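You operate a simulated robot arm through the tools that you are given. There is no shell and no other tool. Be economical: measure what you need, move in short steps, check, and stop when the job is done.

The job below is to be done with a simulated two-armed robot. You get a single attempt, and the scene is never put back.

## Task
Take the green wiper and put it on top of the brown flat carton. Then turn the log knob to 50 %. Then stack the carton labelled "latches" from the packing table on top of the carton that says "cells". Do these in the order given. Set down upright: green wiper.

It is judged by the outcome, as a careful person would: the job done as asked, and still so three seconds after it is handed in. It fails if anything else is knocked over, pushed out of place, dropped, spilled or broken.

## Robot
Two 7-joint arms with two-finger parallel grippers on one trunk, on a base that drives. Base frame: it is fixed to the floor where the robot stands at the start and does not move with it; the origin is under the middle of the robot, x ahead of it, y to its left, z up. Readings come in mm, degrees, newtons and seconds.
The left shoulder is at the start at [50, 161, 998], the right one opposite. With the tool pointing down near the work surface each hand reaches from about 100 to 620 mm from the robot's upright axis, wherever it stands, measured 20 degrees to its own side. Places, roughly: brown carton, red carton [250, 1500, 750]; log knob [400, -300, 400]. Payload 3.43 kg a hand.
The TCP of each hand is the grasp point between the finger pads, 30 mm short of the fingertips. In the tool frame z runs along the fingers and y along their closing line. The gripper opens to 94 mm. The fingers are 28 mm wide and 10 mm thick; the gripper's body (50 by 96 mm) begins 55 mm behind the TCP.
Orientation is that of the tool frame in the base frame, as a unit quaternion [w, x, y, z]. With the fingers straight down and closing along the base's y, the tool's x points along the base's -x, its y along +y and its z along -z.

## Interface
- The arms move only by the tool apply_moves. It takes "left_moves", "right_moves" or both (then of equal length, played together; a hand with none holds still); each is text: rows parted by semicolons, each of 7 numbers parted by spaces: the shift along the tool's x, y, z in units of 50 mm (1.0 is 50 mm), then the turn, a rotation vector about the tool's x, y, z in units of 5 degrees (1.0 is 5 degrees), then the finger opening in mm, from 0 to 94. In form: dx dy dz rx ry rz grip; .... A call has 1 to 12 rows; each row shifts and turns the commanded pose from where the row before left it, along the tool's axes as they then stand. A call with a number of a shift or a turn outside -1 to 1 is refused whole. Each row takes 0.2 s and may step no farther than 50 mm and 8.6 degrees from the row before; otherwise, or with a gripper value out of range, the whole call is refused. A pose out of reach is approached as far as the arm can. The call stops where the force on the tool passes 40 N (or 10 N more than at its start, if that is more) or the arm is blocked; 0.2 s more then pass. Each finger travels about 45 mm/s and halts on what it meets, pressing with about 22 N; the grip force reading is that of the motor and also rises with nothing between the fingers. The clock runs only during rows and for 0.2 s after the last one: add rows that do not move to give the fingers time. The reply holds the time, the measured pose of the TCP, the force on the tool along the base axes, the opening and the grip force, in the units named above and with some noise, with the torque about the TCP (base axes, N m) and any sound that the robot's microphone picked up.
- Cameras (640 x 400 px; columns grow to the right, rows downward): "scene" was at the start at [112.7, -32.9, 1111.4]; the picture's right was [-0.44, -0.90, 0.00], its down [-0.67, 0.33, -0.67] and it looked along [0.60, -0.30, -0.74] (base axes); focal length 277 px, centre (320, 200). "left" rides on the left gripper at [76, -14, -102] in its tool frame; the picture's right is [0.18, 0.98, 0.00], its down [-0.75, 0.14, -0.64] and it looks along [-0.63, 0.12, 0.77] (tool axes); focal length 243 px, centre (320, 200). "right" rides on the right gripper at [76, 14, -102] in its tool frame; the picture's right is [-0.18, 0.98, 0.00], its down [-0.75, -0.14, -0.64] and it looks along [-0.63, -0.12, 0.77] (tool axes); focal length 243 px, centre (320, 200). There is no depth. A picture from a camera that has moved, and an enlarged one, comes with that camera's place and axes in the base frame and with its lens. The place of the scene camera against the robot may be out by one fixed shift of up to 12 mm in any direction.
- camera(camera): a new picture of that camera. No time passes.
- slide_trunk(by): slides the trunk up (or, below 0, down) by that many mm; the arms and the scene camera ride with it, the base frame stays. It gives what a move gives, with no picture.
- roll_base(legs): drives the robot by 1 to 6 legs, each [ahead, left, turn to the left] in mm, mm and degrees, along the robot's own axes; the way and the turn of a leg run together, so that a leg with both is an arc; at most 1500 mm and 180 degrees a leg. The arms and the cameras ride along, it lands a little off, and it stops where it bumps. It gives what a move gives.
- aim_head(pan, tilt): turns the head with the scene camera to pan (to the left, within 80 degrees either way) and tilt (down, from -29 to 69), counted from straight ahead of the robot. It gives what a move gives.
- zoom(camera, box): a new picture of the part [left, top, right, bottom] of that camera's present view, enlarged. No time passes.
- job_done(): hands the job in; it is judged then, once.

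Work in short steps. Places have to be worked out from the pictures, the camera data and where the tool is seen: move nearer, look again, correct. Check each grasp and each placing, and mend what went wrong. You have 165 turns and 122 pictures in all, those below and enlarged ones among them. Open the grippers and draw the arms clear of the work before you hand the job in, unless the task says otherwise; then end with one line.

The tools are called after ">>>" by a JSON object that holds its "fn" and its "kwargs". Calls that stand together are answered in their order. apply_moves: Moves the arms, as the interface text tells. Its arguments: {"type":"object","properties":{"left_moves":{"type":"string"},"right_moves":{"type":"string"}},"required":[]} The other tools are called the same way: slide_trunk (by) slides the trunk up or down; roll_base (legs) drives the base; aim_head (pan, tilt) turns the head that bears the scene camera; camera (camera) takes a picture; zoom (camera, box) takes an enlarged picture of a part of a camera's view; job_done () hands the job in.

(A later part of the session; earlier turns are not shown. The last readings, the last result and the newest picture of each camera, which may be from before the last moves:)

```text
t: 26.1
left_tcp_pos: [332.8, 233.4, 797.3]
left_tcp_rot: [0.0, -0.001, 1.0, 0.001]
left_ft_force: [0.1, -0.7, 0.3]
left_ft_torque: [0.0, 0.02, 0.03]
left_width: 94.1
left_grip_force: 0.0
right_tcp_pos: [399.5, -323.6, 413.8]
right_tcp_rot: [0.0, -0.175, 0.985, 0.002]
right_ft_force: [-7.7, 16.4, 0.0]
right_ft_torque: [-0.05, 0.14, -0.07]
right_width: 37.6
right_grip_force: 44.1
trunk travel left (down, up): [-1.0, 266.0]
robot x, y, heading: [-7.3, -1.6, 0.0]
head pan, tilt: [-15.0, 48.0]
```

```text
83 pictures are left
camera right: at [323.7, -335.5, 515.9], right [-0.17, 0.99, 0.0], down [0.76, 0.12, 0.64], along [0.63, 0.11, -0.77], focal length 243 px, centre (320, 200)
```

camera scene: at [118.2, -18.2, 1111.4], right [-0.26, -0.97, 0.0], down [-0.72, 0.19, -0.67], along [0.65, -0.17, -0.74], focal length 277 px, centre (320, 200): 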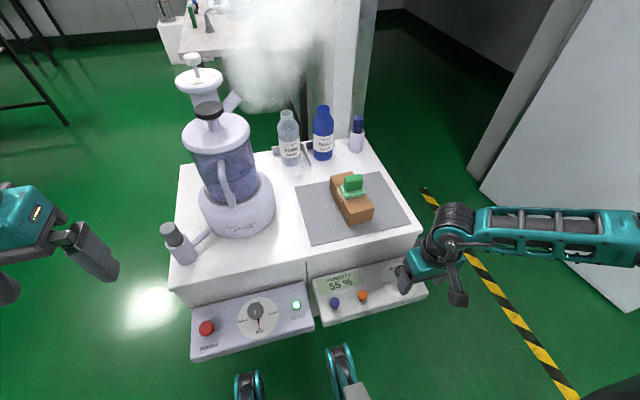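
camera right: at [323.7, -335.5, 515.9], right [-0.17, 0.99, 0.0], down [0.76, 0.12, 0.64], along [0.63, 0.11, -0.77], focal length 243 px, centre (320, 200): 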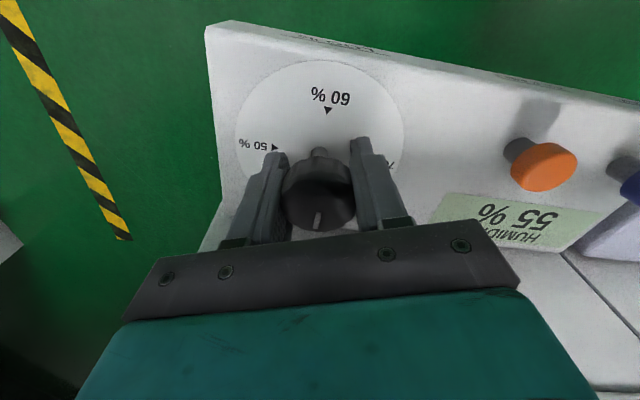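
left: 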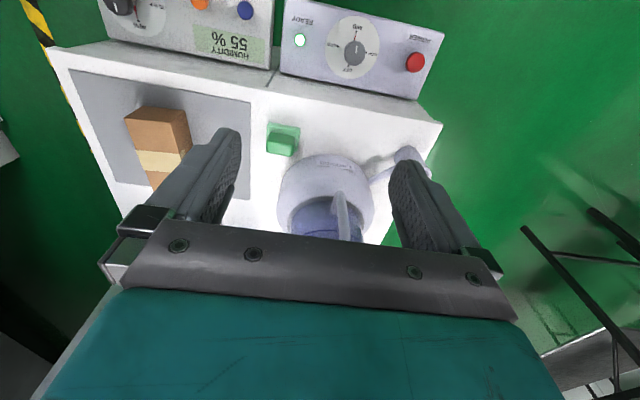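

Grip on the knob is 37.6 mm. I'll relieve the side force (about 2 mm in +y) and start the clockwise turn.

>>> {"fn": "apply_moves", "kwargs": {"right_moves": "0 0.04 0 0 0 0 30; 0 0 0 0 0 1 30; 0 0 0 0 0 1 30; 0 0 0 0 0 1 30; 0 0 0 0 0 1 30; 0 0 0 0 0 0 30"}}

>>> {"fn": "camera", "kwargs": {"camera": "right"}}

```text
t: 27.5
left_tcp_pos: [332.5, 232.7, 797.7]
left_tcp_rot: [0.001, 0.0, 1.0, -0.001]
left_ft_force: [-0.2, -0.4, -0.5]
left_ft_torque: [0.0, 0.01, 0.0]
left_width: 94.2
left_grip_force: 0.1
right_tcp_pos: [399.2, -323.4, 413.6]
right_tcp_rot: [0.0, 0.0, 1.0, 0.0]
right_ft_force: [-7.5, 11.7, -7.8]
right_ft_torque: [0.06, -0.31, 0.01]
right_width: 37.5
right_grip_force: 44.9
trunk travel left (down, up): [-1.0, 266.0]
robot x, y, heading: [1.9, 1.6, -0.2]
head pan, tilt: [-15.0, 48.0]
```

```text
82 pictures are left
camera right: at [324.0, -308.5, 516.0], right [0.18, 0.98, 0.0], down [0.75, -0.14, 0.64], along [0.63, -0.12, -0.77], focal length 243 px, centre (320, 200)
```

right: 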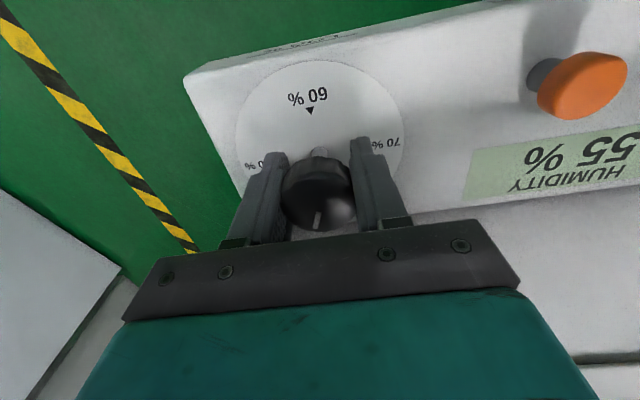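

The pointer stayed fixed relative to the hand, so the knob is turning. Continuing 40° more while relieving the side force.

>>> {"fn": "apply_moves", "kwargs": {"right_moves": "0 0.02 0 0 0 1 30; 0 0 0 0 0 1 30; 0 0 0 0 0 1 30; 0 0 0 0 0 1 30; 0 0 0 0 0 1 30; 0 0 0 0 0 1 30; 0 0 0 0 0 1 30; 0 0 0 0 0 1 30; 0 0 0 0 0 0 30"}}

>>> {"fn": "camera", "kwargs": {"camera": "right"}}

```text
t: 29.5
left_tcp_pos: [333.7, 232.3, 796.4]
left_tcp_rot: [0.0, 0.0, 1.0, 0.0]
left_ft_force: [-1.1, -0.2, 0.1]
left_ft_torque: [0.01, -0.02, -0.02]
left_width: 94.0
left_grip_force: 0.0
right_tcp_pos: [399.7, -324.0, 413.8]
right_tcp_rot: [-0.001, 0.344, 0.939, -0.002]
right_ft_force: [-14.7, -6.5, 1.3]
right_ft_torque: [0.29, 0.51, 0.07]
right_width: 37.6
right_grip_force: 45.3
trunk travel left (down, up): [-1.0, 266.0]
robot x, y, heading: [2.5, -1.5, -0.2]
head pan, tilt: [-15.0, 48.0]
```

```text
81 pictures are left
camera right: at [350.8, -263.4, 515.9], right [0.77, 0.63, 0.0], down [0.49, -0.59, 0.64], along [0.4, -0.5, -0.77], focal length 243 px, centre (320, 200)
```

right: 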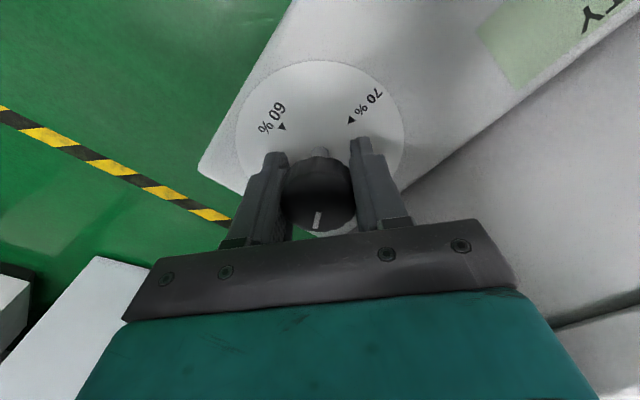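

60° done and the knob is still following. 30° more, relieving the side force.

>>> {"fn": "apply_moves", "kwargs": {"right_moves": "0 -0.03 0 0 0 1 30; 0 0 0 0 0 1 30; 0 0 0 0 0 1 30; 0 0 0 0 0 1 30; 0 0 0 0 0 1 30; 0 0 0 0 0 1 30; 0 0 0 0 0 0 30"}}

>>> {"fn": "camera", "kwargs": {"camera": "right"}}

```text
t: 31.1
left_tcp_pos: [333.4, 232.3, 797.3]
left_tcp_rot: [0.0, 0.0, 1.0, 0.0]
left_ft_force: [-0.3, 0.3, -0.6]
left_ft_torque: [-0.02, -0.03, 0.03]
left_width: 94.1
left_grip_force: 0.1
right_tcp_pos: [397.9, -324.6, 414.4]
right_tcp_rot: [0.001, 0.575, 0.818, -0.001]
right_ft_force: [-12.5, -14.0, 2.8]
right_ft_torque: [0.36, -0.14, 0.04]
right_width: 37.3
right_grip_force: 45.0
trunk travel left (down, up): [-1.0, 266.0]
robot x, y, heading: [-2.4, -2.8, -0.0]
head pan, tilt: [-15.0, 48.0]
```

```text
80 pictures are left
camera right: at [386.6, -247.4, 515.8], right [0.99, 0.16, 0.0], down [0.12, -0.76, 0.64], along [0.1, -0.64, -0.77], focal length 243 px, centre (320, 200)
```

right: 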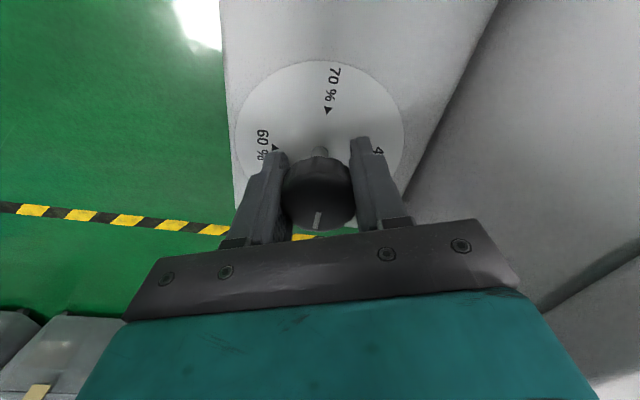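

Turned 90°. Opening slowly and lifting to check the pointer.

>>> {"fn": "apply_moves", "kwargs": {"right_moves": "0 0 0 0 0 0 45; 0 0 0 0 0 0 60; 0 0 0 0 0 0 70; 0 0 -0.5 0 0 0 70; 0 0 -0.8 0 0 0 70; 0 0 -0.8 0 0 0 70; 0 0 0 0 0 0 70"}}

>>> {"fn": "camera", "kwargs": {"camera": "right"}}

>>> {"fn": "zoom", "kwargs": {"camera": "scene", "box": [320, 200, 480, 320]}}

```text
t: 32.7
left_tcp_pos: [332.3, 232.9, 796.5]
left_tcp_rot: [0.0, 0.0, 1.0, 0.0]
left_ft_force: [-0.1, -0.3, -0.3]
left_ft_torque: [-0.01, 0.02, -0.01]
left_width: 93.8
left_grip_force: 0.1
right_tcp_pos: [401.0, -323.2, 518.0]
right_tcp_rot: [0.0, 0.574, 0.819, -0.001]
right_ft_force: [0.5, 1.3, 0.1]
right_ft_torque: [0.01, 0.01, -0.02]
right_width: 69.9
right_grip_force: 0.1
trunk travel left (down, up): [-1.0, 266.0]
robot x, y, heading: [0.2, 1.6, -0.0]
head pan, tilt: [-15.0, 48.0]
```

```text
79 pictures are left
camera right: at [387.9, -245.4, 620.3], right [0.99, 0.16, 0.0], down [0.12, -0.76, 0.64], along [0.1, -0.63, -0.77], focal length 243 px, centre (320, 200)
```

right: 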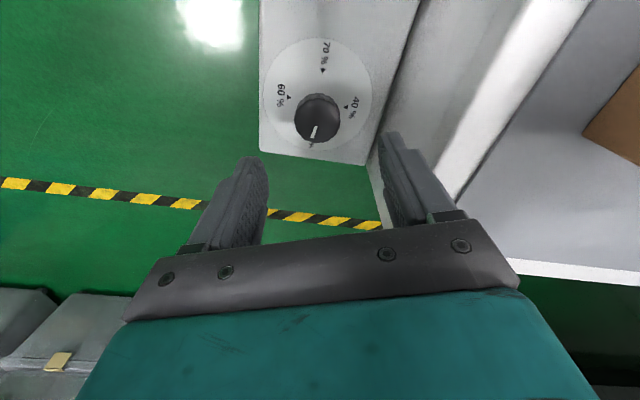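

```text
3.33 times, centred on (400, 260) of scene
camera zoom: at [118.2, -18.2, 1087.4], right [-0.26, -0.97, 0.0], down [-0.72, 0.19, -0.67], along [0.65, -0.17, -0.74], focal length 923 px, centre (53, 0)
```

zoom: 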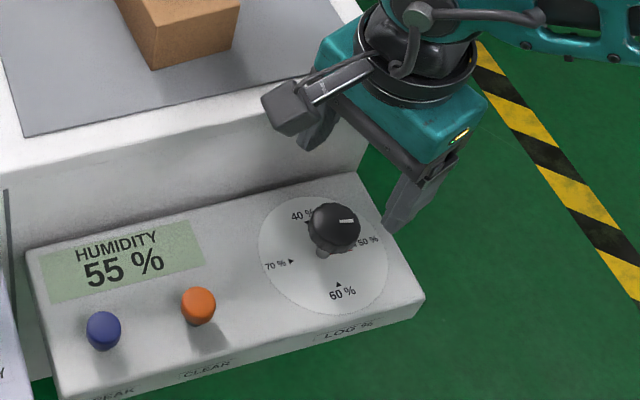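

>>> {"fn": "zoom", "kwargs": {"camera": "right", "box": [250, 30, 390, 170]}}

```text
2.86 times, centred on (320, 100) of right
camera zoom: at [387.9, -245.4, 620.3], right [0.99, 0.16, 0.0], down [0.12, -0.76, 0.64], along [0.1, -0.63, -0.77], focal length 693 px, centre (320, 486)
```

zoom: 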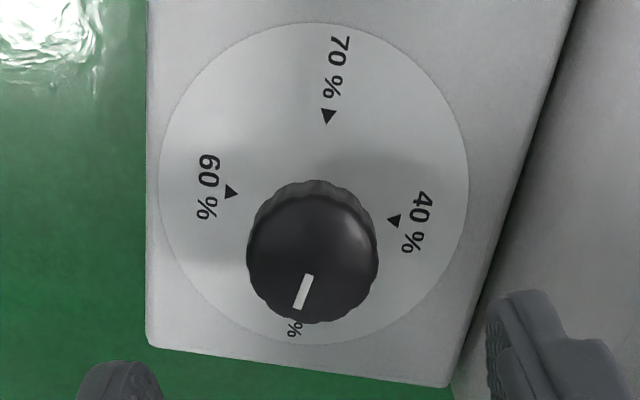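

The pointer looks close to 50 but maybe about 5° over. I'll look more tightly from the scene camera.

>>> {"fn": "zoom", "kwargs": {"camera": "scene", "box": [380, 240, 440, 300]}}

```text
6.67 times, centred on (410, 270) of scene
camera zoom: at [118.2, -18.2, 1087.4], right [-0.26, -0.97, 0.0], down [-0.72, 0.19, -0.67], along [0.65, -0.17, -0.74], focal length 1847 px, centre (-280, -267)
```

zoom: 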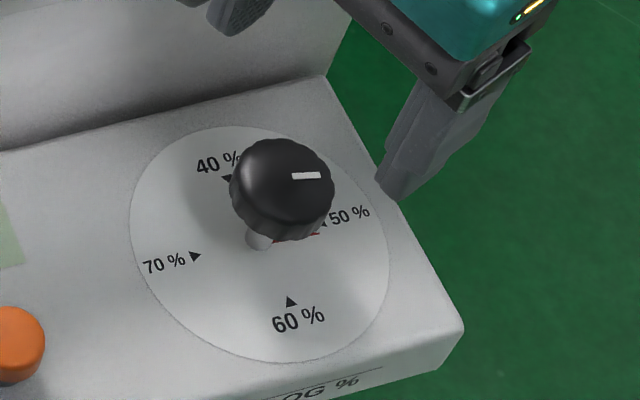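

The pointer and the red needle are about 7° past 50 %. I'll regrip (knob centre refined to (397.5,-324)), turn back 7° and release.

>>> {"fn": "apply_moves", "kwargs": {"right_moves": "0.01 -0.067 0.7 0 0 0 70; 0 0 0.7 0 0 0 70; 0 0 0.68 0 0 0 70; 0 0 0 0 0 0 55; 0 0 0 0 0 0 42; 0 0 0 0 0 0 30; 0 0 0 0 0 0 30; 0 0 0 0 0 -0.7 30; 0 0 0 0 0 -0.7 30; 0 0 0 0 0 0 30"}}

>>> {"fn": "apply_moves", "kwargs": {"right_moves": "0 0 0 0 0 0 45; 0 0 0 0 0 0 60; 0 0 0 0 0 0 70; 0 0 -0.5 0 0 0 70; 0 0 -0.8 0 0 0 70; 0 0 -0.8 0 0 0 70; 0 0 0 0 0 0 70"}}

>>> {"fn": "zoom", "kwargs": {"camera": "scene", "box": [380, 240, 440, 300]}}

>>> {"fn": "zoom", "kwargs": {"camera": "right", "box": [250, 30, 390, 170]}}

```text
t: 34.9
left_tcp_pos: [332.9, 232.1, 797.2]
left_tcp_rot: [0.0, 0.0, 1.0, 0.0]
left_ft_force: [-0.1, -0.1, 0.4]
left_ft_torque: [0.01, 0.01, 0.02]
left_width: 94.1
left_grip_force: 0.1
right_tcp_pos: [397.3, -323.1, 415.7]
right_tcp_rot: [0.001, 0.523, 0.853, 0.001]
right_ft_force: [12.4, 3.5, -6.4]
right_ft_torque: [-0.05, 0.26, 0.04]
right_width: 37.2
right_grip_force: 45.0
trunk travel left (down, up): [-1.0, 266.0]
robot x, y, heading: [0.7, 0.7, -0.1]
head pan, tilt: [-15.0, 48.0]
```

```text
t: 36.5
left_tcp_pos: [332.5, 232.6, 797.0]
left_tcp_rot: [0.0, 0.0, 1.0, 0.0]
left_ft_force: [0.1, 0.6, 0.2]
left_ft_torque: [-0.01, -0.01, 0.01]
left_width: 94.0
left_grip_force: 0.1
right_tcp_pos: [396.6, -322.5, 520.8]
right_tcp_rot: [0.0, 0.522, 0.853, 0.001]
right_ft_force: [-0.6, 0.0, 0.3]
right_ft_torque: [-0.04, -0.02, 0.0]
right_width: 69.8
right_grip_force: 0.0
trunk travel left (down, up): [-1.0, 266.0]
robot x, y, heading: [0.0, 1.2, -0.0]
head pan, tilt: [-15.0, 48.0]
```

```text
6.67 times, centred on (410, 270) of scene
camera zoom: at [118.2, -18.2, 1087.4], right [-0.26, -0.97, 0.0], down [-0.72, 0.19, -0.67], along [0.65, -0.17, -0.74], focal length 1847 px, centre (-280, -267)
```

zoom: 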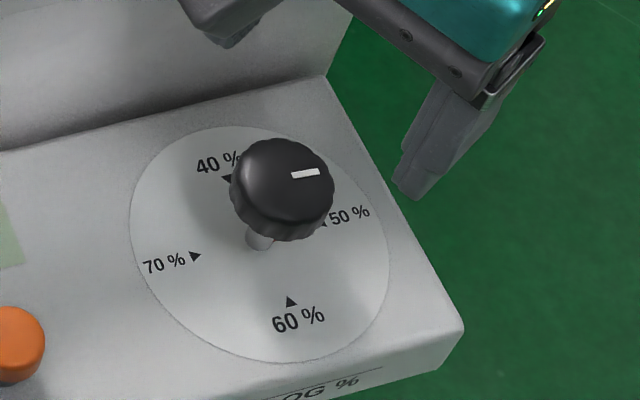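

```text
2.86 times, centred on (320, 100) of right
camera zoom: at [375.2, -247.1, 622.9], right [0.96, 0.28, 0.0], down [0.22, -0.74, 0.64], along [0.18, -0.62, -0.77], focal length 693 px, centre (320, 486)
```

zoom: 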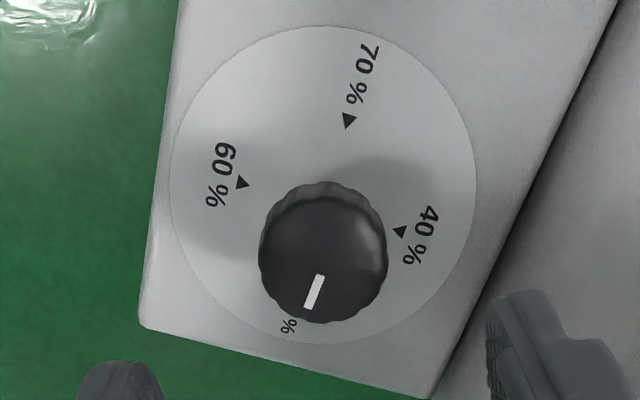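

The white pointer now measures within about 3° of the 50 mark, which is fine. Raising and straightening the right arm and bringing it in before driving.

>>> {"fn": "apply_moves", "kwargs": {"right_moves": "0 0 -0.9 0 0 0 70; 0 0 -0.9 0 0 0 70; 0 0 -0.9 0 0 -1 70; 0 0 -0.9 0 0 -1 70; 0 0 -0.9 0 0 -1 70; 0 0 -0.6 0 0 -1 70; 0 0 0 0 0 -1 70; 0 0 0 0 0 -1 70; 0 0 0 0 0 -1 70; 0 0 0 0 0 -1 70; 0 0 0 0 0 -1 70; 0 0 0 0 0 -1 70"}}

>>> {"fn": "apply_moves", "kwargs": {"left_moves": "0.3 0 0 0 0 0 90; 0.3 0 0 0 0 0 90; 0.3 0 0 0 0 0 90; 0.3 0 0 0 0 0 90; 0 0 0 0 0 0 90; 0 0 0 0 0 0 90", "right_moves": "0 0 0 0 0 -1 90; 0 0 0 0 0 -1 90; 0 0 0 0 0 -0.6 90; 0.8 0 0 0 0 0 90; 0.8 0 0 0 0 0 90; 0.4 0 0 0 0 0 90"}}

>>> {"fn": "aim_head", "kwargs": {"pan": 60, "tilt": 35}}

>>> {"fn": "camera", "kwargs": {"camera": "scene"}}

```text
t: 39.1
left_tcp_pos: [332.2, 232.6, 796.7]
left_tcp_rot: [0.0, 0.0, 1.0, 0.001]
left_ft_force: [0.1, -0.1, 0.2]
left_ft_torque: [0.0, -0.03, -0.02]
left_width: 93.9
left_grip_force: 0.1
right_tcp_pos: [397.0, -324.0, 775.0]
right_tcp_rot: [0.0, 0.112, 0.994, -0.001]
right_ft_force: [0.3, -0.4, 0.7]
right_ft_torque: [-0.01, -0.01, 0.0]
right_width: 70.0
right_grip_force: 0.0
trunk travel left (down, up): [-1.0, 266.0]
robot x, y, heading: [1.5, 0.1, -0.2]
head pan, tilt: [-15.0, 48.0]
```

```text
t: 40.5
left_tcp_pos: [273.5, 232.1, 796.1]
left_tcp_rot: [-0.001, 0.0, 1.0, 0.0]
left_ft_force: [0.0, 0.1, -0.5]
left_ft_torque: [0.0, -0.03, 0.01]
left_width: 90.1
left_grip_force: 0.1
right_tcp_pos: [295.2, -324.2, 774.0]
right_tcp_rot: [0.0, 0.0, 1.0, -0.001]
right_ft_force: [0.6, -0.5, 0.0]
right_ft_torque: [0.02, 0.03, -0.01]
right_width: 90.0
right_grip_force: 0.1
trunk travel left (down, up): [-1.0, 266.0]
robot x, y, heading: [1.7, 2.6, 0.1]
head pan, tilt: [-15.0, 48.0]
```

```text
t: 42.0
left_tcp_pos: [273.1, 232.3, 797.4]
left_tcp_rot: [-0.001, 0.0, 1.0, 0.0]
left_ft_force: [-0.3, -0.6, -0.7]
left_ft_torque: [-0.01, 0.01, 0.01]
left_width: 89.9
left_grip_force: 0.0
right_tcp_pos: [296.0, -323.8, 775.3]
right_tcp_rot: [-0.001, 0.0, 1.0, 0.0]
right_ft_force: [0.0, 0.0, 0.6]
right_ft_torque: [0.02, 0.01, 0.01]
right_width: 89.8
right_grip_force: 0.0
trunk travel left (down, up): [-1.0, 266.0]
robot x, y, heading: [0.4, -0.3, 0.2]
head pan, tilt: [60.0, 35.0]
```

```text
73 pictures are left
camera scene: at [86.2, 78.4, 1106.4], right [0.87, -0.5, 0.0], down [-0.29, -0.5, -0.82], along [0.41, 0.71, -0.57], focal length 277 px, centre (320, 200)
```

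scene: 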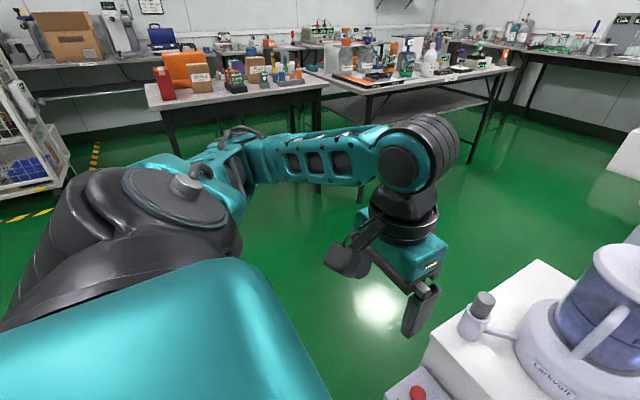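

The packing table is to the left at y≈1400+. I'll back off, turn left, and drive partway to it to take a good look.

>>> {"fn": "roll_base", "kwargs": {"legs": [[-250, 0, 0], [0, 0, 90], [500, 0, 0], [0, -450, 0]]}}

>>> {"fn": "aim_head", "kwargs": {"pan": 0, "tilt": 25}}

>>> {"fn": "camera", "kwargs": {"camera": "scene"}}

```text
t: 52.3
left_tcp_pos: [-59.7, 779.7, 797.2]
left_tcp_rot: [-0.001, -0.701, 0.714, -0.001]
left_ft_force: [-0.1, 0.0, -0.1]
left_ft_torque: [-0.02, 0.01, -0.03]
left_width: 90.1
left_grip_force: 0.2
right_tcp_pos: [498.1, 791.3, 774.7]
right_tcp_rot: [0.0, -0.7, 0.714, 0.0]
right_ft_force: [-0.3, -0.1, 0.2]
right_ft_torque: [0.02, 0.01, 0.02]
right_width: 90.0
right_grip_force: 0.0
trunk travel left (down, up): [-1.0, 266.0]
robot x, y, heading: [165.7, 498.3, 89.0]
head pan, tilt: [60.0, 35.0]
stopped in leg 4: the robot was blocked; the commanded pose is now the measured one
```

```text
t: 53.6
left_tcp_pos: [-60.0, 779.0, 797.1]
left_tcp_rot: [-0.001, -0.701, 0.714, -0.001]
left_ft_force: [0.5, -0.3, -0.3]
left_ft_torque: [0.0, 0.03, 0.01]
left_width: 90.1
left_grip_force: 0.1
right_tcp_pos: [498.6, 792.3, 774.9]
right_tcp_rot: [0.0, -0.701, 0.713, 0.0]
right_ft_force: [0.5, 0.6, 0.3]
right_ft_torque: [0.03, -0.01, 0.0]
right_width: 90.1
right_grip_force: 0.1
trunk travel left (down, up): [-1.0, 266.0]
robot x, y, heading: [168.9, 506.1, 89.0]
head pan, tilt: [0.0, 25.0]
```

```text
72 pictures are left
camera scene: at [172.1, 637.3, 1122.1], right [1.0, -0.02, 0.0], down [-0.01, -0.42, -0.91], along [0.02, 0.91, -0.42], focal length 277 px, centre (320, 200)
```

scene: 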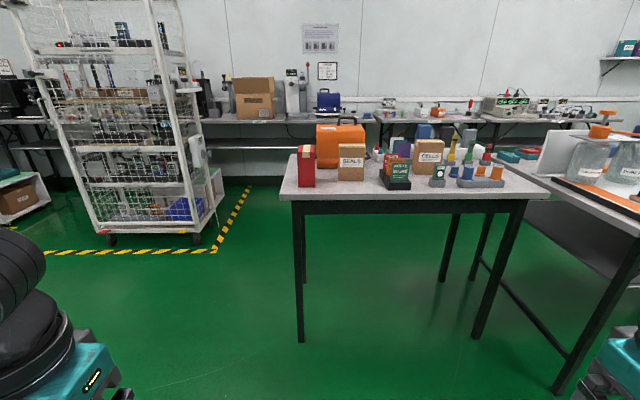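

The robot was blocked at x≈166. I'll look to the right to see what it touched.

>>> {"fn": "aim_head", "kwargs": {"pan": -80, "tilt": 45}}

>>> {"fn": "camera", "kwargs": {"camera": "scene"}}

```text
t: 55.1
left_tcp_pos: [-59.5, 780.3, 797.3]
left_tcp_rot: [-0.001, -0.7, 0.714, 0.0]
left_ft_force: [0.0, -0.1, -0.5]
left_ft_torque: [-0.01, 0.0, -0.01]
left_width: 90.0
left_grip_force: 0.0
right_tcp_pos: [497.6, 792.7, 774.0]
right_tcp_rot: [0.0, -0.7, 0.714, 0.0]
right_ft_force: [0.1, 0.4, 1.0]
right_ft_torque: [0.0, 0.01, 0.04]
right_width: 90.0
right_grip_force: 0.1
trunk travel left (down, up): [-1.0, 266.0]
robot x, y, heading: [167.7, 502.1, 88.7]
head pan, tilt: [-80.0, 45.0]
```

```text
71 pictures are left
camera scene: at [250.8, 557.8, 1091.6], right [0.16, -0.99, 0.0], down [-0.7, -0.11, -0.71], along [0.7, 0.11, -0.71], focal length 277 px, centre (320, 200)
```

scene: 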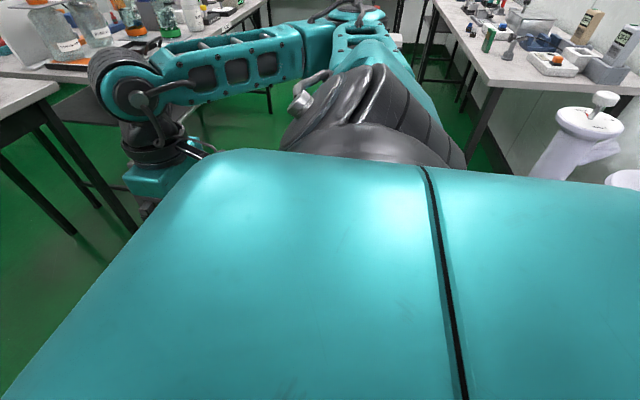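

Nothing's toppled. The base probably met the bench side. Estimated positions on the packing table: top z≈745, near edge y≈1475, red carton ≈(142,1567), SEALS ≈(316,1635), CELLS ≈(648,1711). I'll raise the trunk and move closer to read the labels.

>>> {"fn": "slide_trunk", "kwargs": {"by": 200}}

>>> {"fn": "roll_base", "kwargs": {"legs": [[450, 130, 0]]}}

>>> {"fn": "aim_head", "kwargs": {"pan": -15, "tilt": 35}}

>>> {"fn": "camera", "kwargs": {"camera": "scene"}}

```text
t: 57.3
left_tcp_pos: [-59.7, 780.0, 997.6]
left_tcp_rot: [-0.001, -0.7, 0.714, 0.0]
left_ft_force: [-0.6, 0.2, 0.3]
left_ft_torque: [0.0, -0.02, 0.03]
left_width: 90.1
left_grip_force: 0.0
right_tcp_pos: [499.0, 791.7, 974.2]
right_tcp_rot: [0.0, -0.701, 0.714, 0.0]
right_ft_force: [-0.7, 0.5, 0.3]
right_ft_torque: [0.02, -0.04, -0.01]
right_width: 90.2
right_grip_force: 0.0
trunk travel left (down, up): [-201.0, 66.0]
robot x, y, heading: [168.1, 503.6, 88.9]
head pan, tilt: [-80.0, 45.0]
```

```text
t: 60.1
left_tcp_pos: [-178.3, 1234.8, 996.6]
left_tcp_rot: [-0.001, -0.7, 0.714, -0.001]
left_ft_force: [0.3, -0.4, 0.1]
left_ft_torque: [-0.01, 0.03, 0.01]
left_width: 90.1
left_grip_force: 0.1
right_tcp_pos: [377.1, 1246.6, 973.8]
right_tcp_rot: [0.0, -0.7, 0.714, 0.0]
right_ft_force: [-0.1, 0.0, 0.8]
right_ft_torque: [-0.01, 0.0, 0.0]
right_width: 89.8
right_grip_force: 0.0
trunk travel left (down, up): [-201.0, 66.0]
robot x, y, heading: [47.5, 957.8, 89.2]
head pan, tilt: [-80.0, 45.0]
```

```text
t: 61.5
left_tcp_pos: [-181.0, 1234.3, 997.1]
left_tcp_rot: [0.0, -0.7, 0.714, -0.001]
left_ft_force: [-0.4, 0.1, 0.1]
left_ft_torque: [-0.04, -0.03, -0.02]
left_width: 90.1
left_grip_force: 0.1
right_tcp_pos: [375.7, 1247.1, 975.1]
right_tcp_rot: [0.0, -0.699, 0.715, 0.001]
right_ft_force: [-0.1, 0.0, -0.6]
right_ft_torque: [-0.02, -0.01, 0.01]
right_width: 90.1
right_grip_force: 0.0
trunk travel left (down, up): [-201.0, 66.0]
robot x, y, heading: [46.3, 959.0, 88.9]
head pan, tilt: [-15.0, 35.0]
```

```text
70 pictures are left
camera scene: at [74.0, 1083.9, 1306.4], right [0.96, -0.28, 0.0], down [-0.16, -0.55, -0.82], along [0.23, 0.79, -0.57], focal length 277 px, centre (320, 200)
```

scene: 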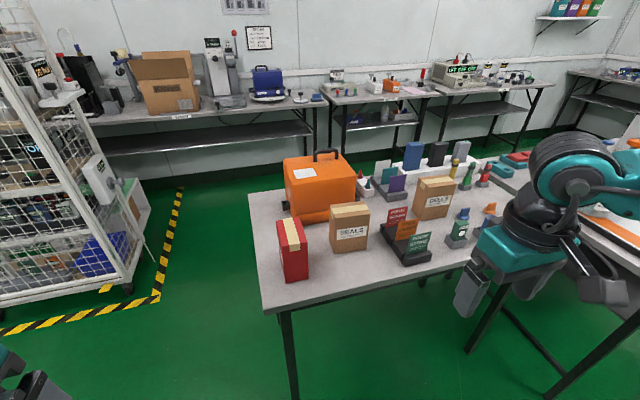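

>>> {"fn": "zoom", "kwargs": {"camera": "scene", "box": [250, 140, 410, 300]}}

>>> {"fn": "zoom", "kwargs": {"camera": "scene", "box": [340, 130, 500, 270]}}

```text
2.50 times, centred on (330, 220) of scene
camera zoom: at [74.0, 1083.9, 1306.4], right [0.96, -0.28, 0.0], down [-0.16, -0.55, -0.82], along [0.23, 0.79, -0.57], focal length 692 px, centre (295, 150)
```

zoom: 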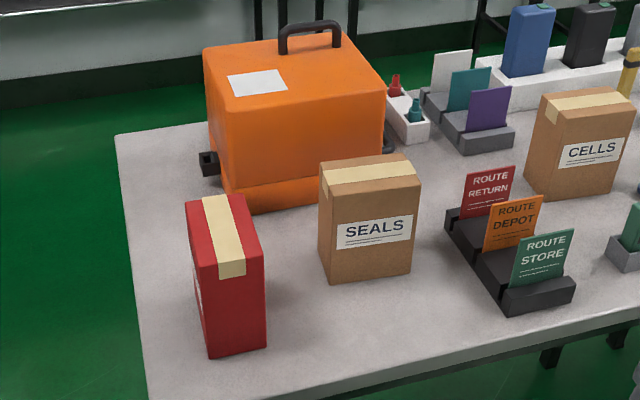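

```text
2.86 times, centred on (420, 200) of scene
camera zoom: at [74.0, 1083.9, 1306.4], right [0.96, -0.28, 0.0], down [-0.16, -0.55, -0.82], along [0.23, 0.79, -0.57], focal length 791 px, centre (34, 200)
```

zoom: 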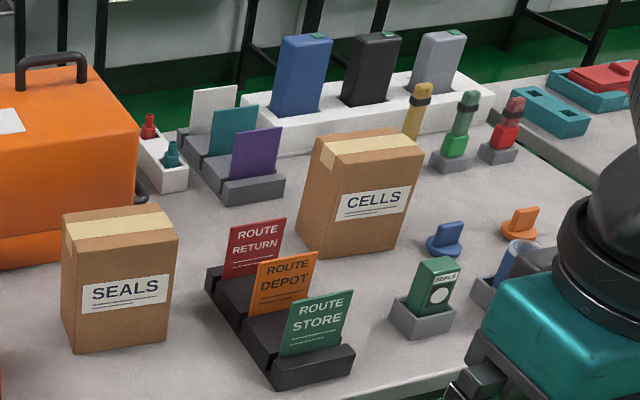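

The red carton has a label on its left face. I'll move left so the scene camera can read it.

>>> {"fn": "roll_base", "kwargs": {"legs": [[0, 300, 0]]}}

>>> {"fn": "aim_head", "kwargs": {"pan": -40, "tilt": 30}}

>>> {"fn": "camera", "kwargs": {"camera": "scene"}}

```text
t: 63.5
left_tcp_pos: [-475.3, 1239.8, 995.4]
left_tcp_rot: [0.0, -0.701, 0.713, 0.0]
left_ft_force: [0.3, -0.6, -0.3]
left_ft_torque: [-0.03, -0.01, -0.03]
left_width: 89.8
left_grip_force: 0.0
right_tcp_pos: [81.8, 1250.4, 973.2]
right_tcp_rot: [0.001, -0.701, 0.713, 0.0]
right_ft_force: [0.4, 1.0, 0.7]
right_ft_torque: [-0.02, -0.02, 0.0]
right_width: 90.4
right_grip_force: 0.1
trunk travel left (down, up): [-201.0, 66.0]
robot x, y, heading: [-245.5, 963.4, 89.2]
head pan, tilt: [-15.0, 35.0]
```

```text
t: 64.4
left_tcp_pos: [-475.0, 1238.4, 997.8]
left_tcp_rot: [-0.001, -0.7, 0.714, -0.001]
left_ft_force: [-0.1, -0.2, -0.9]
left_ft_torque: [-0.07, 0.0, -0.01]
left_width: 90.0
left_grip_force: 0.1
right_tcp_pos: [83.9, 1252.0, 975.0]
right_tcp_rot: [0.0, -0.701, 0.713, 0.0]
right_ft_force: [0.8, 0.5, 0.2]
right_ft_torque: [0.0, 0.0, -0.05]
right_width: 90.1
right_grip_force: 0.0
trunk travel left (down, up): [-201.0, 66.0]
robot x, y, heading: [-248.8, 963.6, 89.1]
head pan, tilt: [-40.0, 30.0]
```

```text
67 pictures are left
camera scene: at [-185.3, 1072.8, 1314.2], right [0.76, -0.66, 0.0], down [-0.33, -0.38, -0.87], along [0.57, 0.65, -0.5], focal length 277 px, centre (320, 200)
```

scene: 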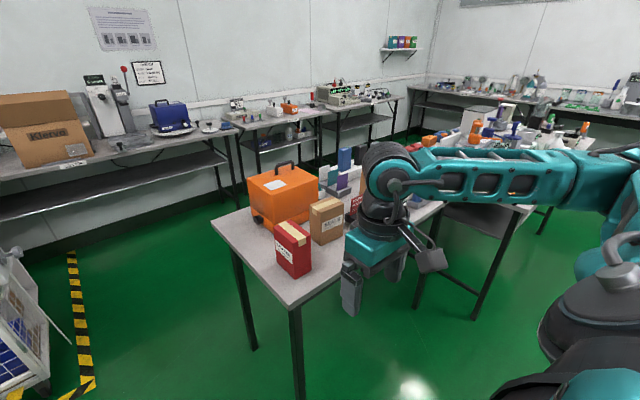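

>>> {"fn": "zoom", "kwargs": {"camera": "scene", "box": [230, 180, 380, 300]}}

```text
3.33 times, centred on (305, 240) of scene
camera zoom: at [-185.3, 1072.8, 1314.2], right [0.76, -0.66, 0.0], down [-0.33, -0.38, -0.87], along [0.57, 0.65, -0.5], focal length 923 px, centre (370, 67)
```

zoom: 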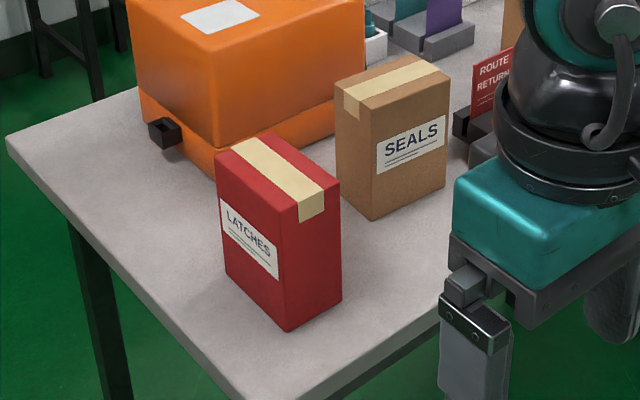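

The red carton is LATCHES. Triangulated, the table top is at about z 763 and LATCHES spans x 116–172, y 1518–1606, with its top near 887. CELLS is around (612,1665), its wide side roughly along x. Plan: pick with the left hand (closing along x), raise, drive right, and turn the carton 82° CCW to match the CELLS footprint. Driving to the pick position.

>>> {"fn": "roll_base", "kwargs": {"legs": [[0, -540, 0], [145, 0, 0.9]]}}

>>> {"fn": "aim_head", "kwargs": {"pan": 5, "tilt": 45}}

>>> {"fn": "camera", "kwargs": {"camera": "scene"}}

```text
t: 68.5
left_tcp_pos: [72.5, 1371.2, 996.5]
left_tcp_rot: [0.0, -0.706, 0.708, -0.001]
left_ft_force: [-0.5, 0.4, -0.1]
left_ft_torque: [-0.03, -0.01, -0.01]
left_width: 90.1
left_grip_force: 0.0
right_tcp_pos: [630.9, 1393.2, 974.2]
right_tcp_rot: [0.0, -0.706, 0.708, 0.001]
right_ft_force: [-0.3, 0.4, -0.1]
right_ft_torque: [0.05, -0.03, 0.0]
right_width: 90.1
right_grip_force: 0.0
trunk travel left (down, up): [-201.0, 66.0]
robot x, y, heading: [305.2, 1096.1, 89.9]
head pan, tilt: [-40.0, 30.0]
```

```text
t: 69.6
left_tcp_pos: [73.7, 1371.3, 997.1]
left_tcp_rot: [0.0, -0.706, 0.708, -0.001]
left_ft_force: [-0.3, -0.4, -0.2]
left_ft_torque: [0.01, -0.01, 0.01]
left_width: 89.7
left_grip_force: 0.1
right_tcp_pos: [631.4, 1390.8, 975.7]
right_tcp_rot: [0.0, -0.706, 0.708, -0.001]
right_ft_force: [-0.2, -0.7, 0.1]
right_ft_torque: [0.01, 0.0, 0.03]
right_width: 90.0
right_grip_force: 0.3
trunk travel left (down, up): [-201.0, 66.0]
robot x, y, heading: [303.3, 1098.8, 89.8]
head pan, tilt: [5.0, 45.0]
```

```text
65 pictures are left
camera scene: at [300.9, 1220.8, 1291.6], right [1.0, 0.08, 0.0], down [0.06, -0.7, -0.71], along [-0.06, 0.7, -0.71], focal length 277 px, centre (320, 200)
```

scene: 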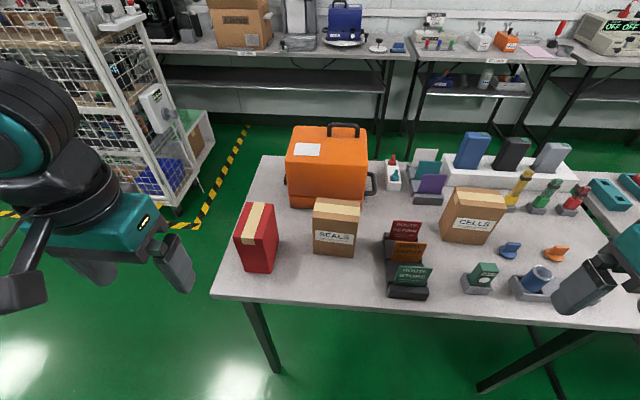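

Zooming for precise corners of the red carton and of CELLS.

>>> {"fn": "zoom", "kwargs": {"camera": "scene", "box": [210, 190, 310, 290]}}

>>> {"fn": "zoom", "kwargs": {"camera": "scene", "box": [420, 160, 540, 260]}}

>>> {"fn": "camera", "kwargs": {"camera": "left"}}

```text
4.00 times, centred on (260, 240) of scene
camera zoom: at [300.9, 1220.8, 1291.6], right [1.0, 0.08, 0.0], down [0.06, -0.7, -0.71], along [-0.06, 0.7, -0.71], focal length 1108 px, centre (560, 40)
```

zoom: 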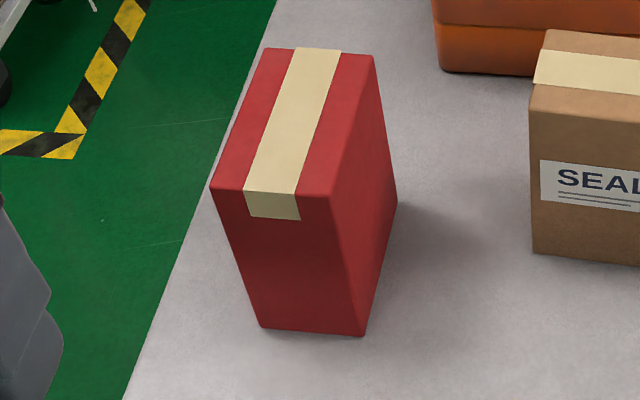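

```text
4.00 times, centred on (480, 210) of scene
camera zoom: at [300.9, 1220.8, 1291.6], right [1.0, 0.08, 0.0], down [0.06, -0.7, -0.71], along [-0.06, 0.7, -0.71], focal length 1108 px, centre (-320, 160)
```

zoom: 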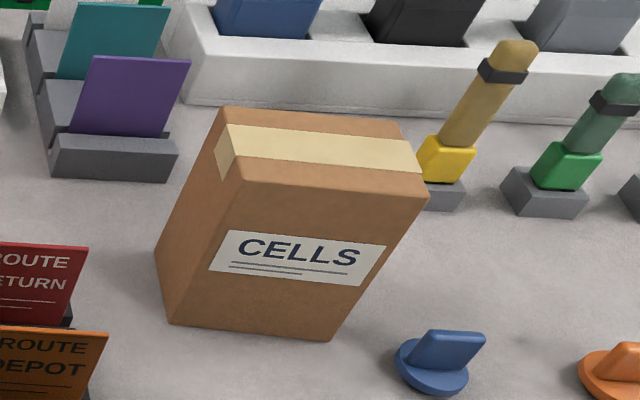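

```text
62 pictures are left
camera left: at [88.6, 1295.8, 1099.7], right [-0.98, -0.18, 0.0], down [-0.14, 0.76, 0.64], along [-0.12, 0.63, -0.77], focal length 243 px, centre (320, 200)
```

left: 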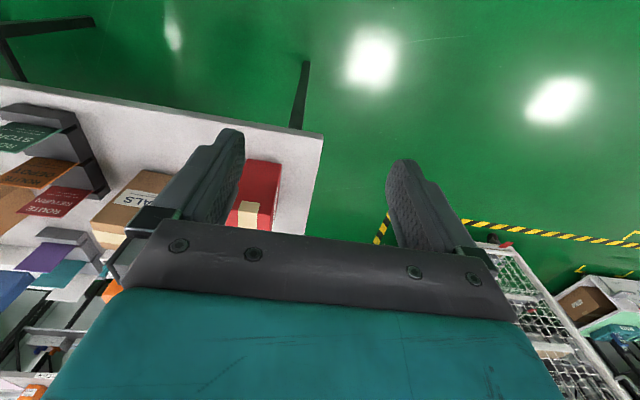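

LATCHES' top centre is at about (144,1557) with z top 887. The CELLS top is at z≈881, centre (602,1658), 90×57 mm, yaw about -5°. Moving the left hand above LATCHES.

>>> {"fn": "apply_moves", "kwargs": {"left_moves": "-0.744 -0.284 0 0 0 0 90; -0.744 -0.284 0 0 0 0 90; -0.744 -0.284 0 0 0 0 90; -0.744 -0.284 0 0 0 0 90; -0.744 -0.284 0 0 0 0 90; 0 0 0 0 0 0 90"}}

>>> {"fn": "camera", "kwargs": {"camera": "left"}}

>>> {"fn": "zoom", "kwargs": {"camera": "scene", "box": [190, 130, 350, 290]}}

```text
t: 71.0
left_tcp_pos: [147.4, 1556.7, 996.1]
left_tcp_rot: [-0.001, -0.706, 0.708, -0.001]
left_ft_force: [0.1, -0.4, -0.4]
left_ft_torque: [0.03, 0.01, 0.0]
left_width: 90.0
left_grip_force: 0.0
right_tcp_pos: [632.1, 1391.8, 974.6]
right_tcp_rot: [0.0, -0.706, 0.708, 0.0]
right_ft_force: [-0.4, 0.5, 0.2]
right_ft_torque: [-0.05, -0.03, 0.02]
right_width: 89.8
right_grip_force: 0.0
trunk travel left (down, up): [-201.0, 66.0]
robot x, y, heading: [305.8, 1099.0, 90.0]
head pan, tilt: [5.0, 45.0]
```

```text
61 pictures are left
camera left: at [161.6, 1481.2, 1099.3], right [-0.98, -0.18, 0.0], down [-0.14, 0.75, 0.64], along [-0.12, 0.63, -0.77], focal length 243 px, centre (320, 200)
```

left: 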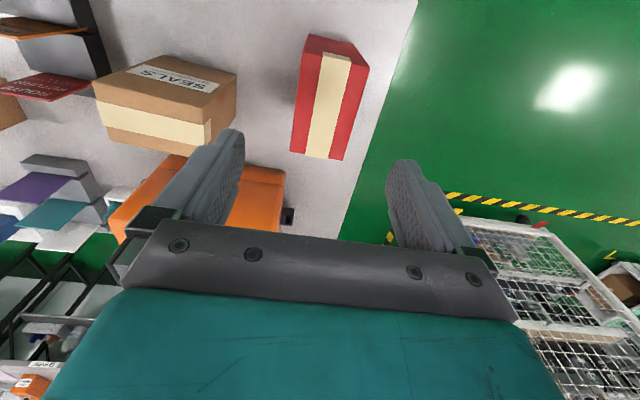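

```text
2.50 times, centred on (270, 210) of scene
camera zoom: at [300.7, 1220.7, 1291.6], right [1.0, 0.08, 0.0], down [0.06, -0.7, -0.71], along [-0.06, 0.7, -0.71], focal length 692 px, centre (445, 175)
```

zoom: 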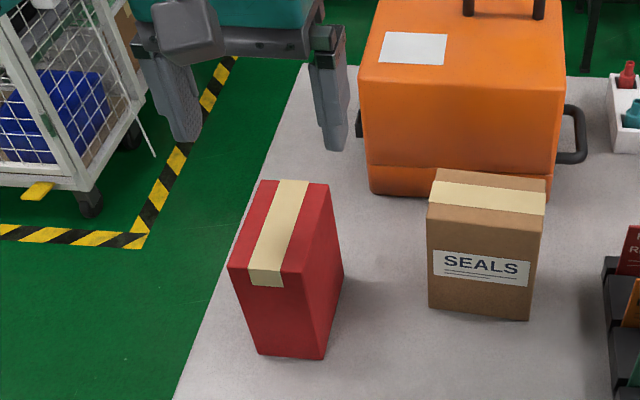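

>>> {"fn": "zoom", "kwargs": {"camera": "left", "box": [250, 10, 410, 180]}}

```text
2.35 times, centred on (330, 95) of left
camera zoom: at [161.6, 1481.2, 1099.3], right [-0.98, -0.18, 0.0], down [-0.14, 0.75, 0.64], along [-0.12, 0.63, -0.77], focal length 571 px, centre (296, 447)
```

zoom: 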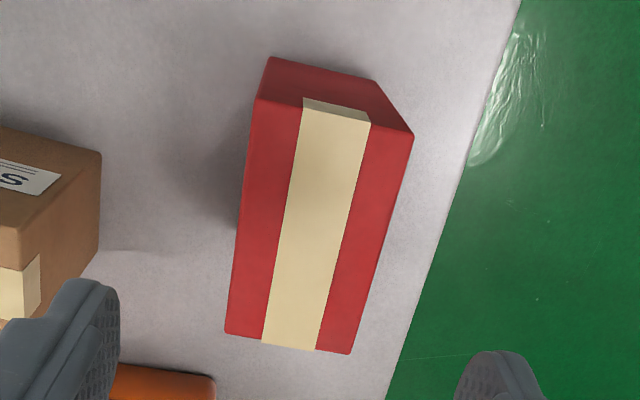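

The hand camera puts the carton centre at (141.5,1557). Shifting 5 mm left and descending partway to straddle it.

>>> {"fn": "apply_moves", "kwargs": {"left_moves": "0 0.108 0.4 0 0 0 92; 0 0 0.6 0 0 0 92; 0 0 0.6 0 0 0 92; 0 0 0.5 0 0 0 92; 0 0 0 0 0 0 92"}}

>>> {"fn": "camera", "kwargs": {"camera": "left"}}

>>> {"fn": "zoom", "kwargs": {"camera": "scene", "box": [190, 130, 350, 290]}}

```text
t: 72.2
left_tcp_pos: [141.3, 1556.3, 891.0]
left_tcp_rot: [-0.001, -0.706, 0.708, 0.0]
left_ft_force: [-0.5, 0.9, 0.4]
left_ft_torque: [-0.01, -0.01, 0.0]
left_width: 92.0
left_grip_force: 0.1
right_tcp_pos: [631.3, 1392.4, 973.3]
right_tcp_rot: [-0.001, -0.706, 0.708, 0.0]
right_ft_force: [-0.1, -0.5, 0.0]
right_ft_torque: [0.01, 0.01, 0.01]
right_width: 90.2
right_grip_force: 0.0
trunk travel left (down, up): [-201.0, 66.0]
robot x, y, heading: [305.3, 1097.6, 89.6]
head pan, tilt: [5.0, 45.0]
```

```text
58 pictures are left
camera left: at [156.3, 1481.7, 993.6], right [-0.98, -0.18, 0.0], down [-0.14, 0.76, 0.64], along [-0.12, 0.63, -0.77], focal length 243 px, centre (320, 200)
```

left: 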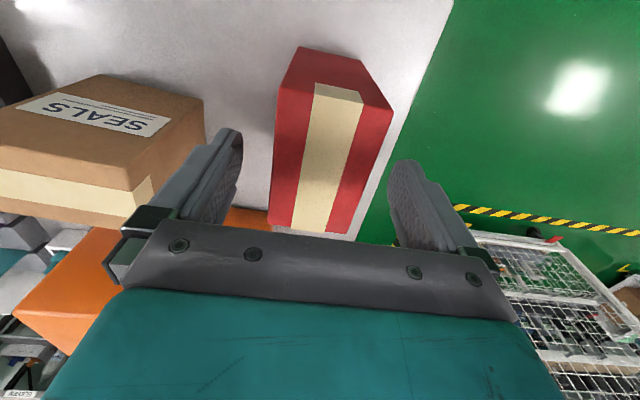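

```text
2.50 times, centred on (270, 210) of scene
camera zoom: at [300.8, 1220.8, 1291.6], right [1.0, 0.08, 0.0], down [0.06, -0.7, -0.71], along [-0.06, 0.7, -0.71], focal length 692 px, centre (445, 175)
```

zoom: 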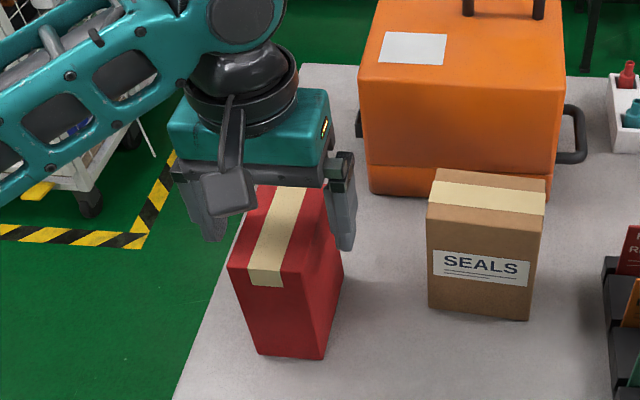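

Straddled well. Descending 40 mm more and closing.

>>> {"fn": "apply_moves", "kwargs": {"left_moves": "0 0 0.4 0 0 0 92; 0 0 0.4 0 0 0 92; 0 0 0 0 0 0 75; 0 0 0 0 0 0 58; 0 0 0 0 0 0 45; 0 0 0 0 0 0 40; 0 0 0 0 0 0 40; 0 0 0 0 0 0 40"}}

>>> {"fn": "zoom", "kwargs": {"camera": "scene", "box": [190, 130, 350, 290]}}

```text
t: 74.0
left_tcp_pos: [141.5, 1556.7, 851.0]
left_tcp_rot: [-0.001, -0.706, 0.709, -0.001]
left_ft_force: [-0.9, 0.2, -0.6]
left_ft_torque: [0.1, -0.01, 0.04]
left_width: 62.1
left_grip_force: 22.0
right_tcp_pos: [630.6, 1392.3, 973.9]
right_tcp_rot: [0.0, -0.706, 0.708, 0.001]
right_ft_force: [-0.5, 1.5, 0.0]
right_ft_torque: [-0.03, 0.01, -0.02]
right_width: 90.0
right_grip_force: 0.0
trunk travel left (down, up): [-201.0, 66.0]
robot x, y, heading: [304.3, 1097.5, 89.7]
head pan, tilt: [5.0, 45.0]
```

```text
2.50 times, centred on (270, 210) of scene
camera zoom: at [300.8, 1220.8, 1291.5], right [1.0, 0.08, 0.0], down [0.06, -0.7, -0.71], along [-0.06, 0.7, -0.71], focal length 692 px, centre (445, 175)
```

zoom: 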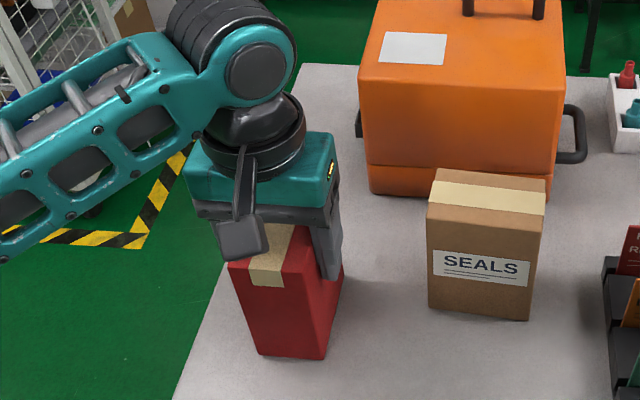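

Gripped at 62 mm. Lifting 200 mm; at the same time drawing the right hand in and up to keep it clear of the neighbouring table.

>>> {"fn": "apply_moves", "kwargs": {"left_moves": "0 0 -0.3 0 0 0 40; 0 0 -0.7 0 0 0 40; 0 0 -0.9 0 0 0 40; 0 0 -0.9 0 0 0 40; 0 0 -0.9 0 0 0 40; 0 0 -0.4 0 0 0 40; 0 0 0 0 0 0 40", "right_moves": "0 0 0 0 0 0 90; 0.3 0.4 -0.5 0 0 0 90; 0.3 0.4 -0.5 0 0 0 90; 0.3 0.4 -0.5 0 0 0 90; 0.3 0.4 -0.5 0 0 0 90; 0 0 0 0 0 0 90; 0 0 0 0 0 0 90"}}

>>> {"fn": "camera", "kwargs": {"camera": "scene"}}

```text
t: 75.6
left_tcp_pos: [139.5, 1558.4, 1056.7]
left_tcp_rot: [-0.001, -0.707, 0.708, 0.0]
left_ft_force: [0.3, -1.0, -2.3]
left_ft_torque: [-0.02, -0.03, 0.0]
left_width: 62.3
left_grip_force: 21.1
right_tcp_pos: [553.2, 1345.6, 1080.8]
right_tcp_rot: [-0.001, -0.706, 0.709, -0.001]
right_ft_force: [0.1, -0.2, 0.3]
right_ft_torque: [-0.01, 0.01, -0.02]
right_width: 89.9
right_grip_force: 0.1
right hand out of reach, approached as far as the arm can: row 4, 5
trunk travel left (down, up): [-201.0, 66.0]
robot x, y, heading: [306.9, 1095.7, 89.8]
head pan, tilt: [5.0, 45.0]
```

```text
55 pictures are left
camera scene: at [300.6, 1220.9, 1291.5], right [1.0, 0.08, 0.0], down [0.06, -0.7, -0.71], along [-0.06, 0.7, -0.71], focal length 277 px, centre (320, 200)
```

scene: 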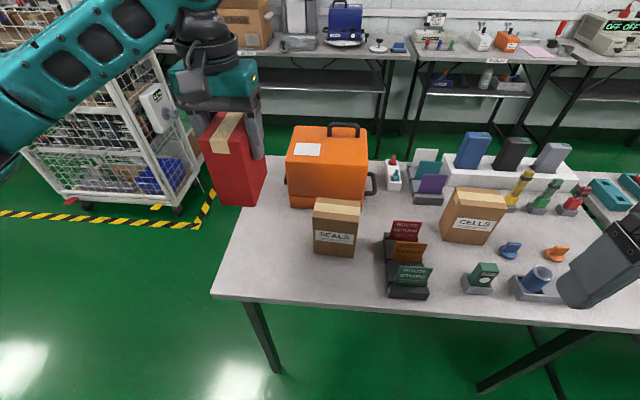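

Carton held, 2.3 N weight, clear of everything. Driving right 380 mm.

>>> {"fn": "roll_base", "kwargs": {"legs": [[0, -380, 0]]}}

>>> {"fn": "camera", "kwargs": {"camera": "scene"}}

```text
t: 78.0
left_tcp_pos: [512.4, 1557.9, 1057.4]
left_tcp_rot: [0.0, -0.705, 0.709, -0.001]
left_ft_force: [0.6, 0.2, -2.5]
left_ft_torque: [0.0, 0.01, -0.01]
left_width: 62.5
left_grip_force: 22.0
right_tcp_pos: [927.6, 1344.7, 1082.5]
right_tcp_rot: [-0.001, -0.705, 0.71, -0.001]
right_ft_force: [1.3, 0.9, -0.3]
right_ft_torque: [0.03, 0.0, -0.01]
right_width: 89.9
right_grip_force: 0.0
trunk travel left (down, up): [-201.0, 66.0]
robot x, y, heading: [676.4, 1092.9, 89.5]
head pan, tilt: [5.0, 45.0]
```

```text
54 pictures are left
camera scene: at [674.3, 1219.5, 1291.5], right [1.0, 0.08, 0.0], down [0.06, -0.7, -0.71], along [-0.06, 0.7, -0.71], focal length 277 px, centre (320, 200)
```

scene: 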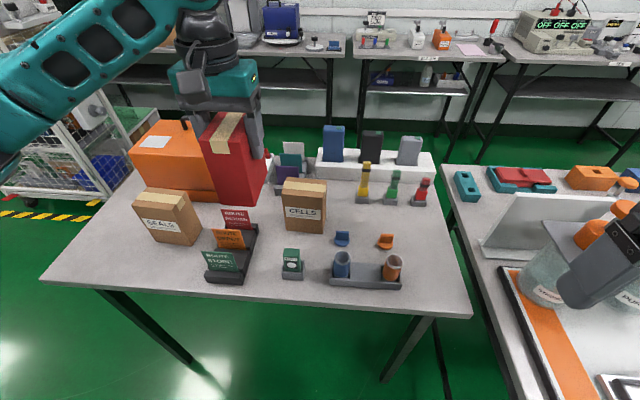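

Re-measuring CELLS from here before turning the carton.

>>> {"fn": "zoom", "kwargs": {"camera": "scene", "box": [260, 150, 350, 250]}}

>>> {"fn": "apply_moves", "kwargs": {"left_moves": "0 0 0 0 0 -1 40; 0 0 0 0 0 -1 40; 0 0 0 0 0 -1 40; 0 0 0 0 0 -1 40; 0 0 0 0 0 -1 40; 0 0 0 0 0 -1 40; 0 0 0 0 0 -1 40; 0 0 0 0 0 -1 40; 0 0 0 0 0 -1 40; 0 0 0 0 0 0 40"}}

```text
4.00 times, centred on (305, 200) of scene
camera zoom: at [674.3, 1219.5, 1291.5], right [1.0, 0.08, 0.0], down [0.06, -0.7, -0.71], along [-0.06, 0.7, -0.71], focal length 1108 px, centre (380, 200)
```

zoom: 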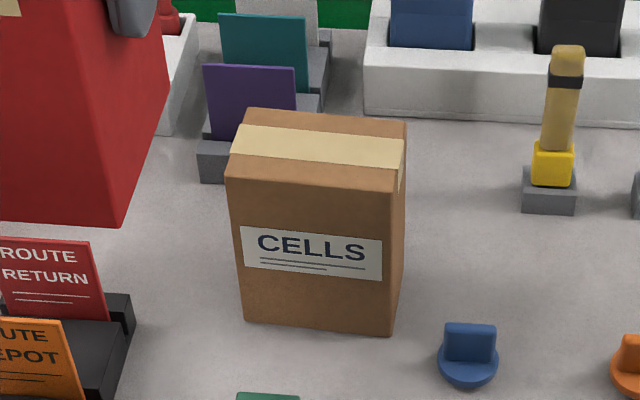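

```text
t: 80.2
left_tcp_pos: [513.6, 1558.4, 1056.8]
left_tcp_rot: [0.002, 0.923, -0.385, 0.001]
left_ft_force: [0.5, 0.5, -2.2]
left_ft_torque: [0.01, 0.02, -0.03]
left_width: 62.2
left_grip_force: 21.9
right_tcp_pos: [926.2, 1345.0, 1081.4]
right_tcp_rot: [-0.001, -0.705, 0.709, 0.0]
right_ft_force: [0.0, -0.3, 0.7]
right_ft_torque: [-0.01, 0.01, 0.0]
right_width: 90.1
right_grip_force: 0.0
trunk travel left (down, up): [-201.0, 66.0]
robot x, y, heading: [680.0, 1097.4, 89.7]
head pan, tilt: [5.0, 45.0]
```

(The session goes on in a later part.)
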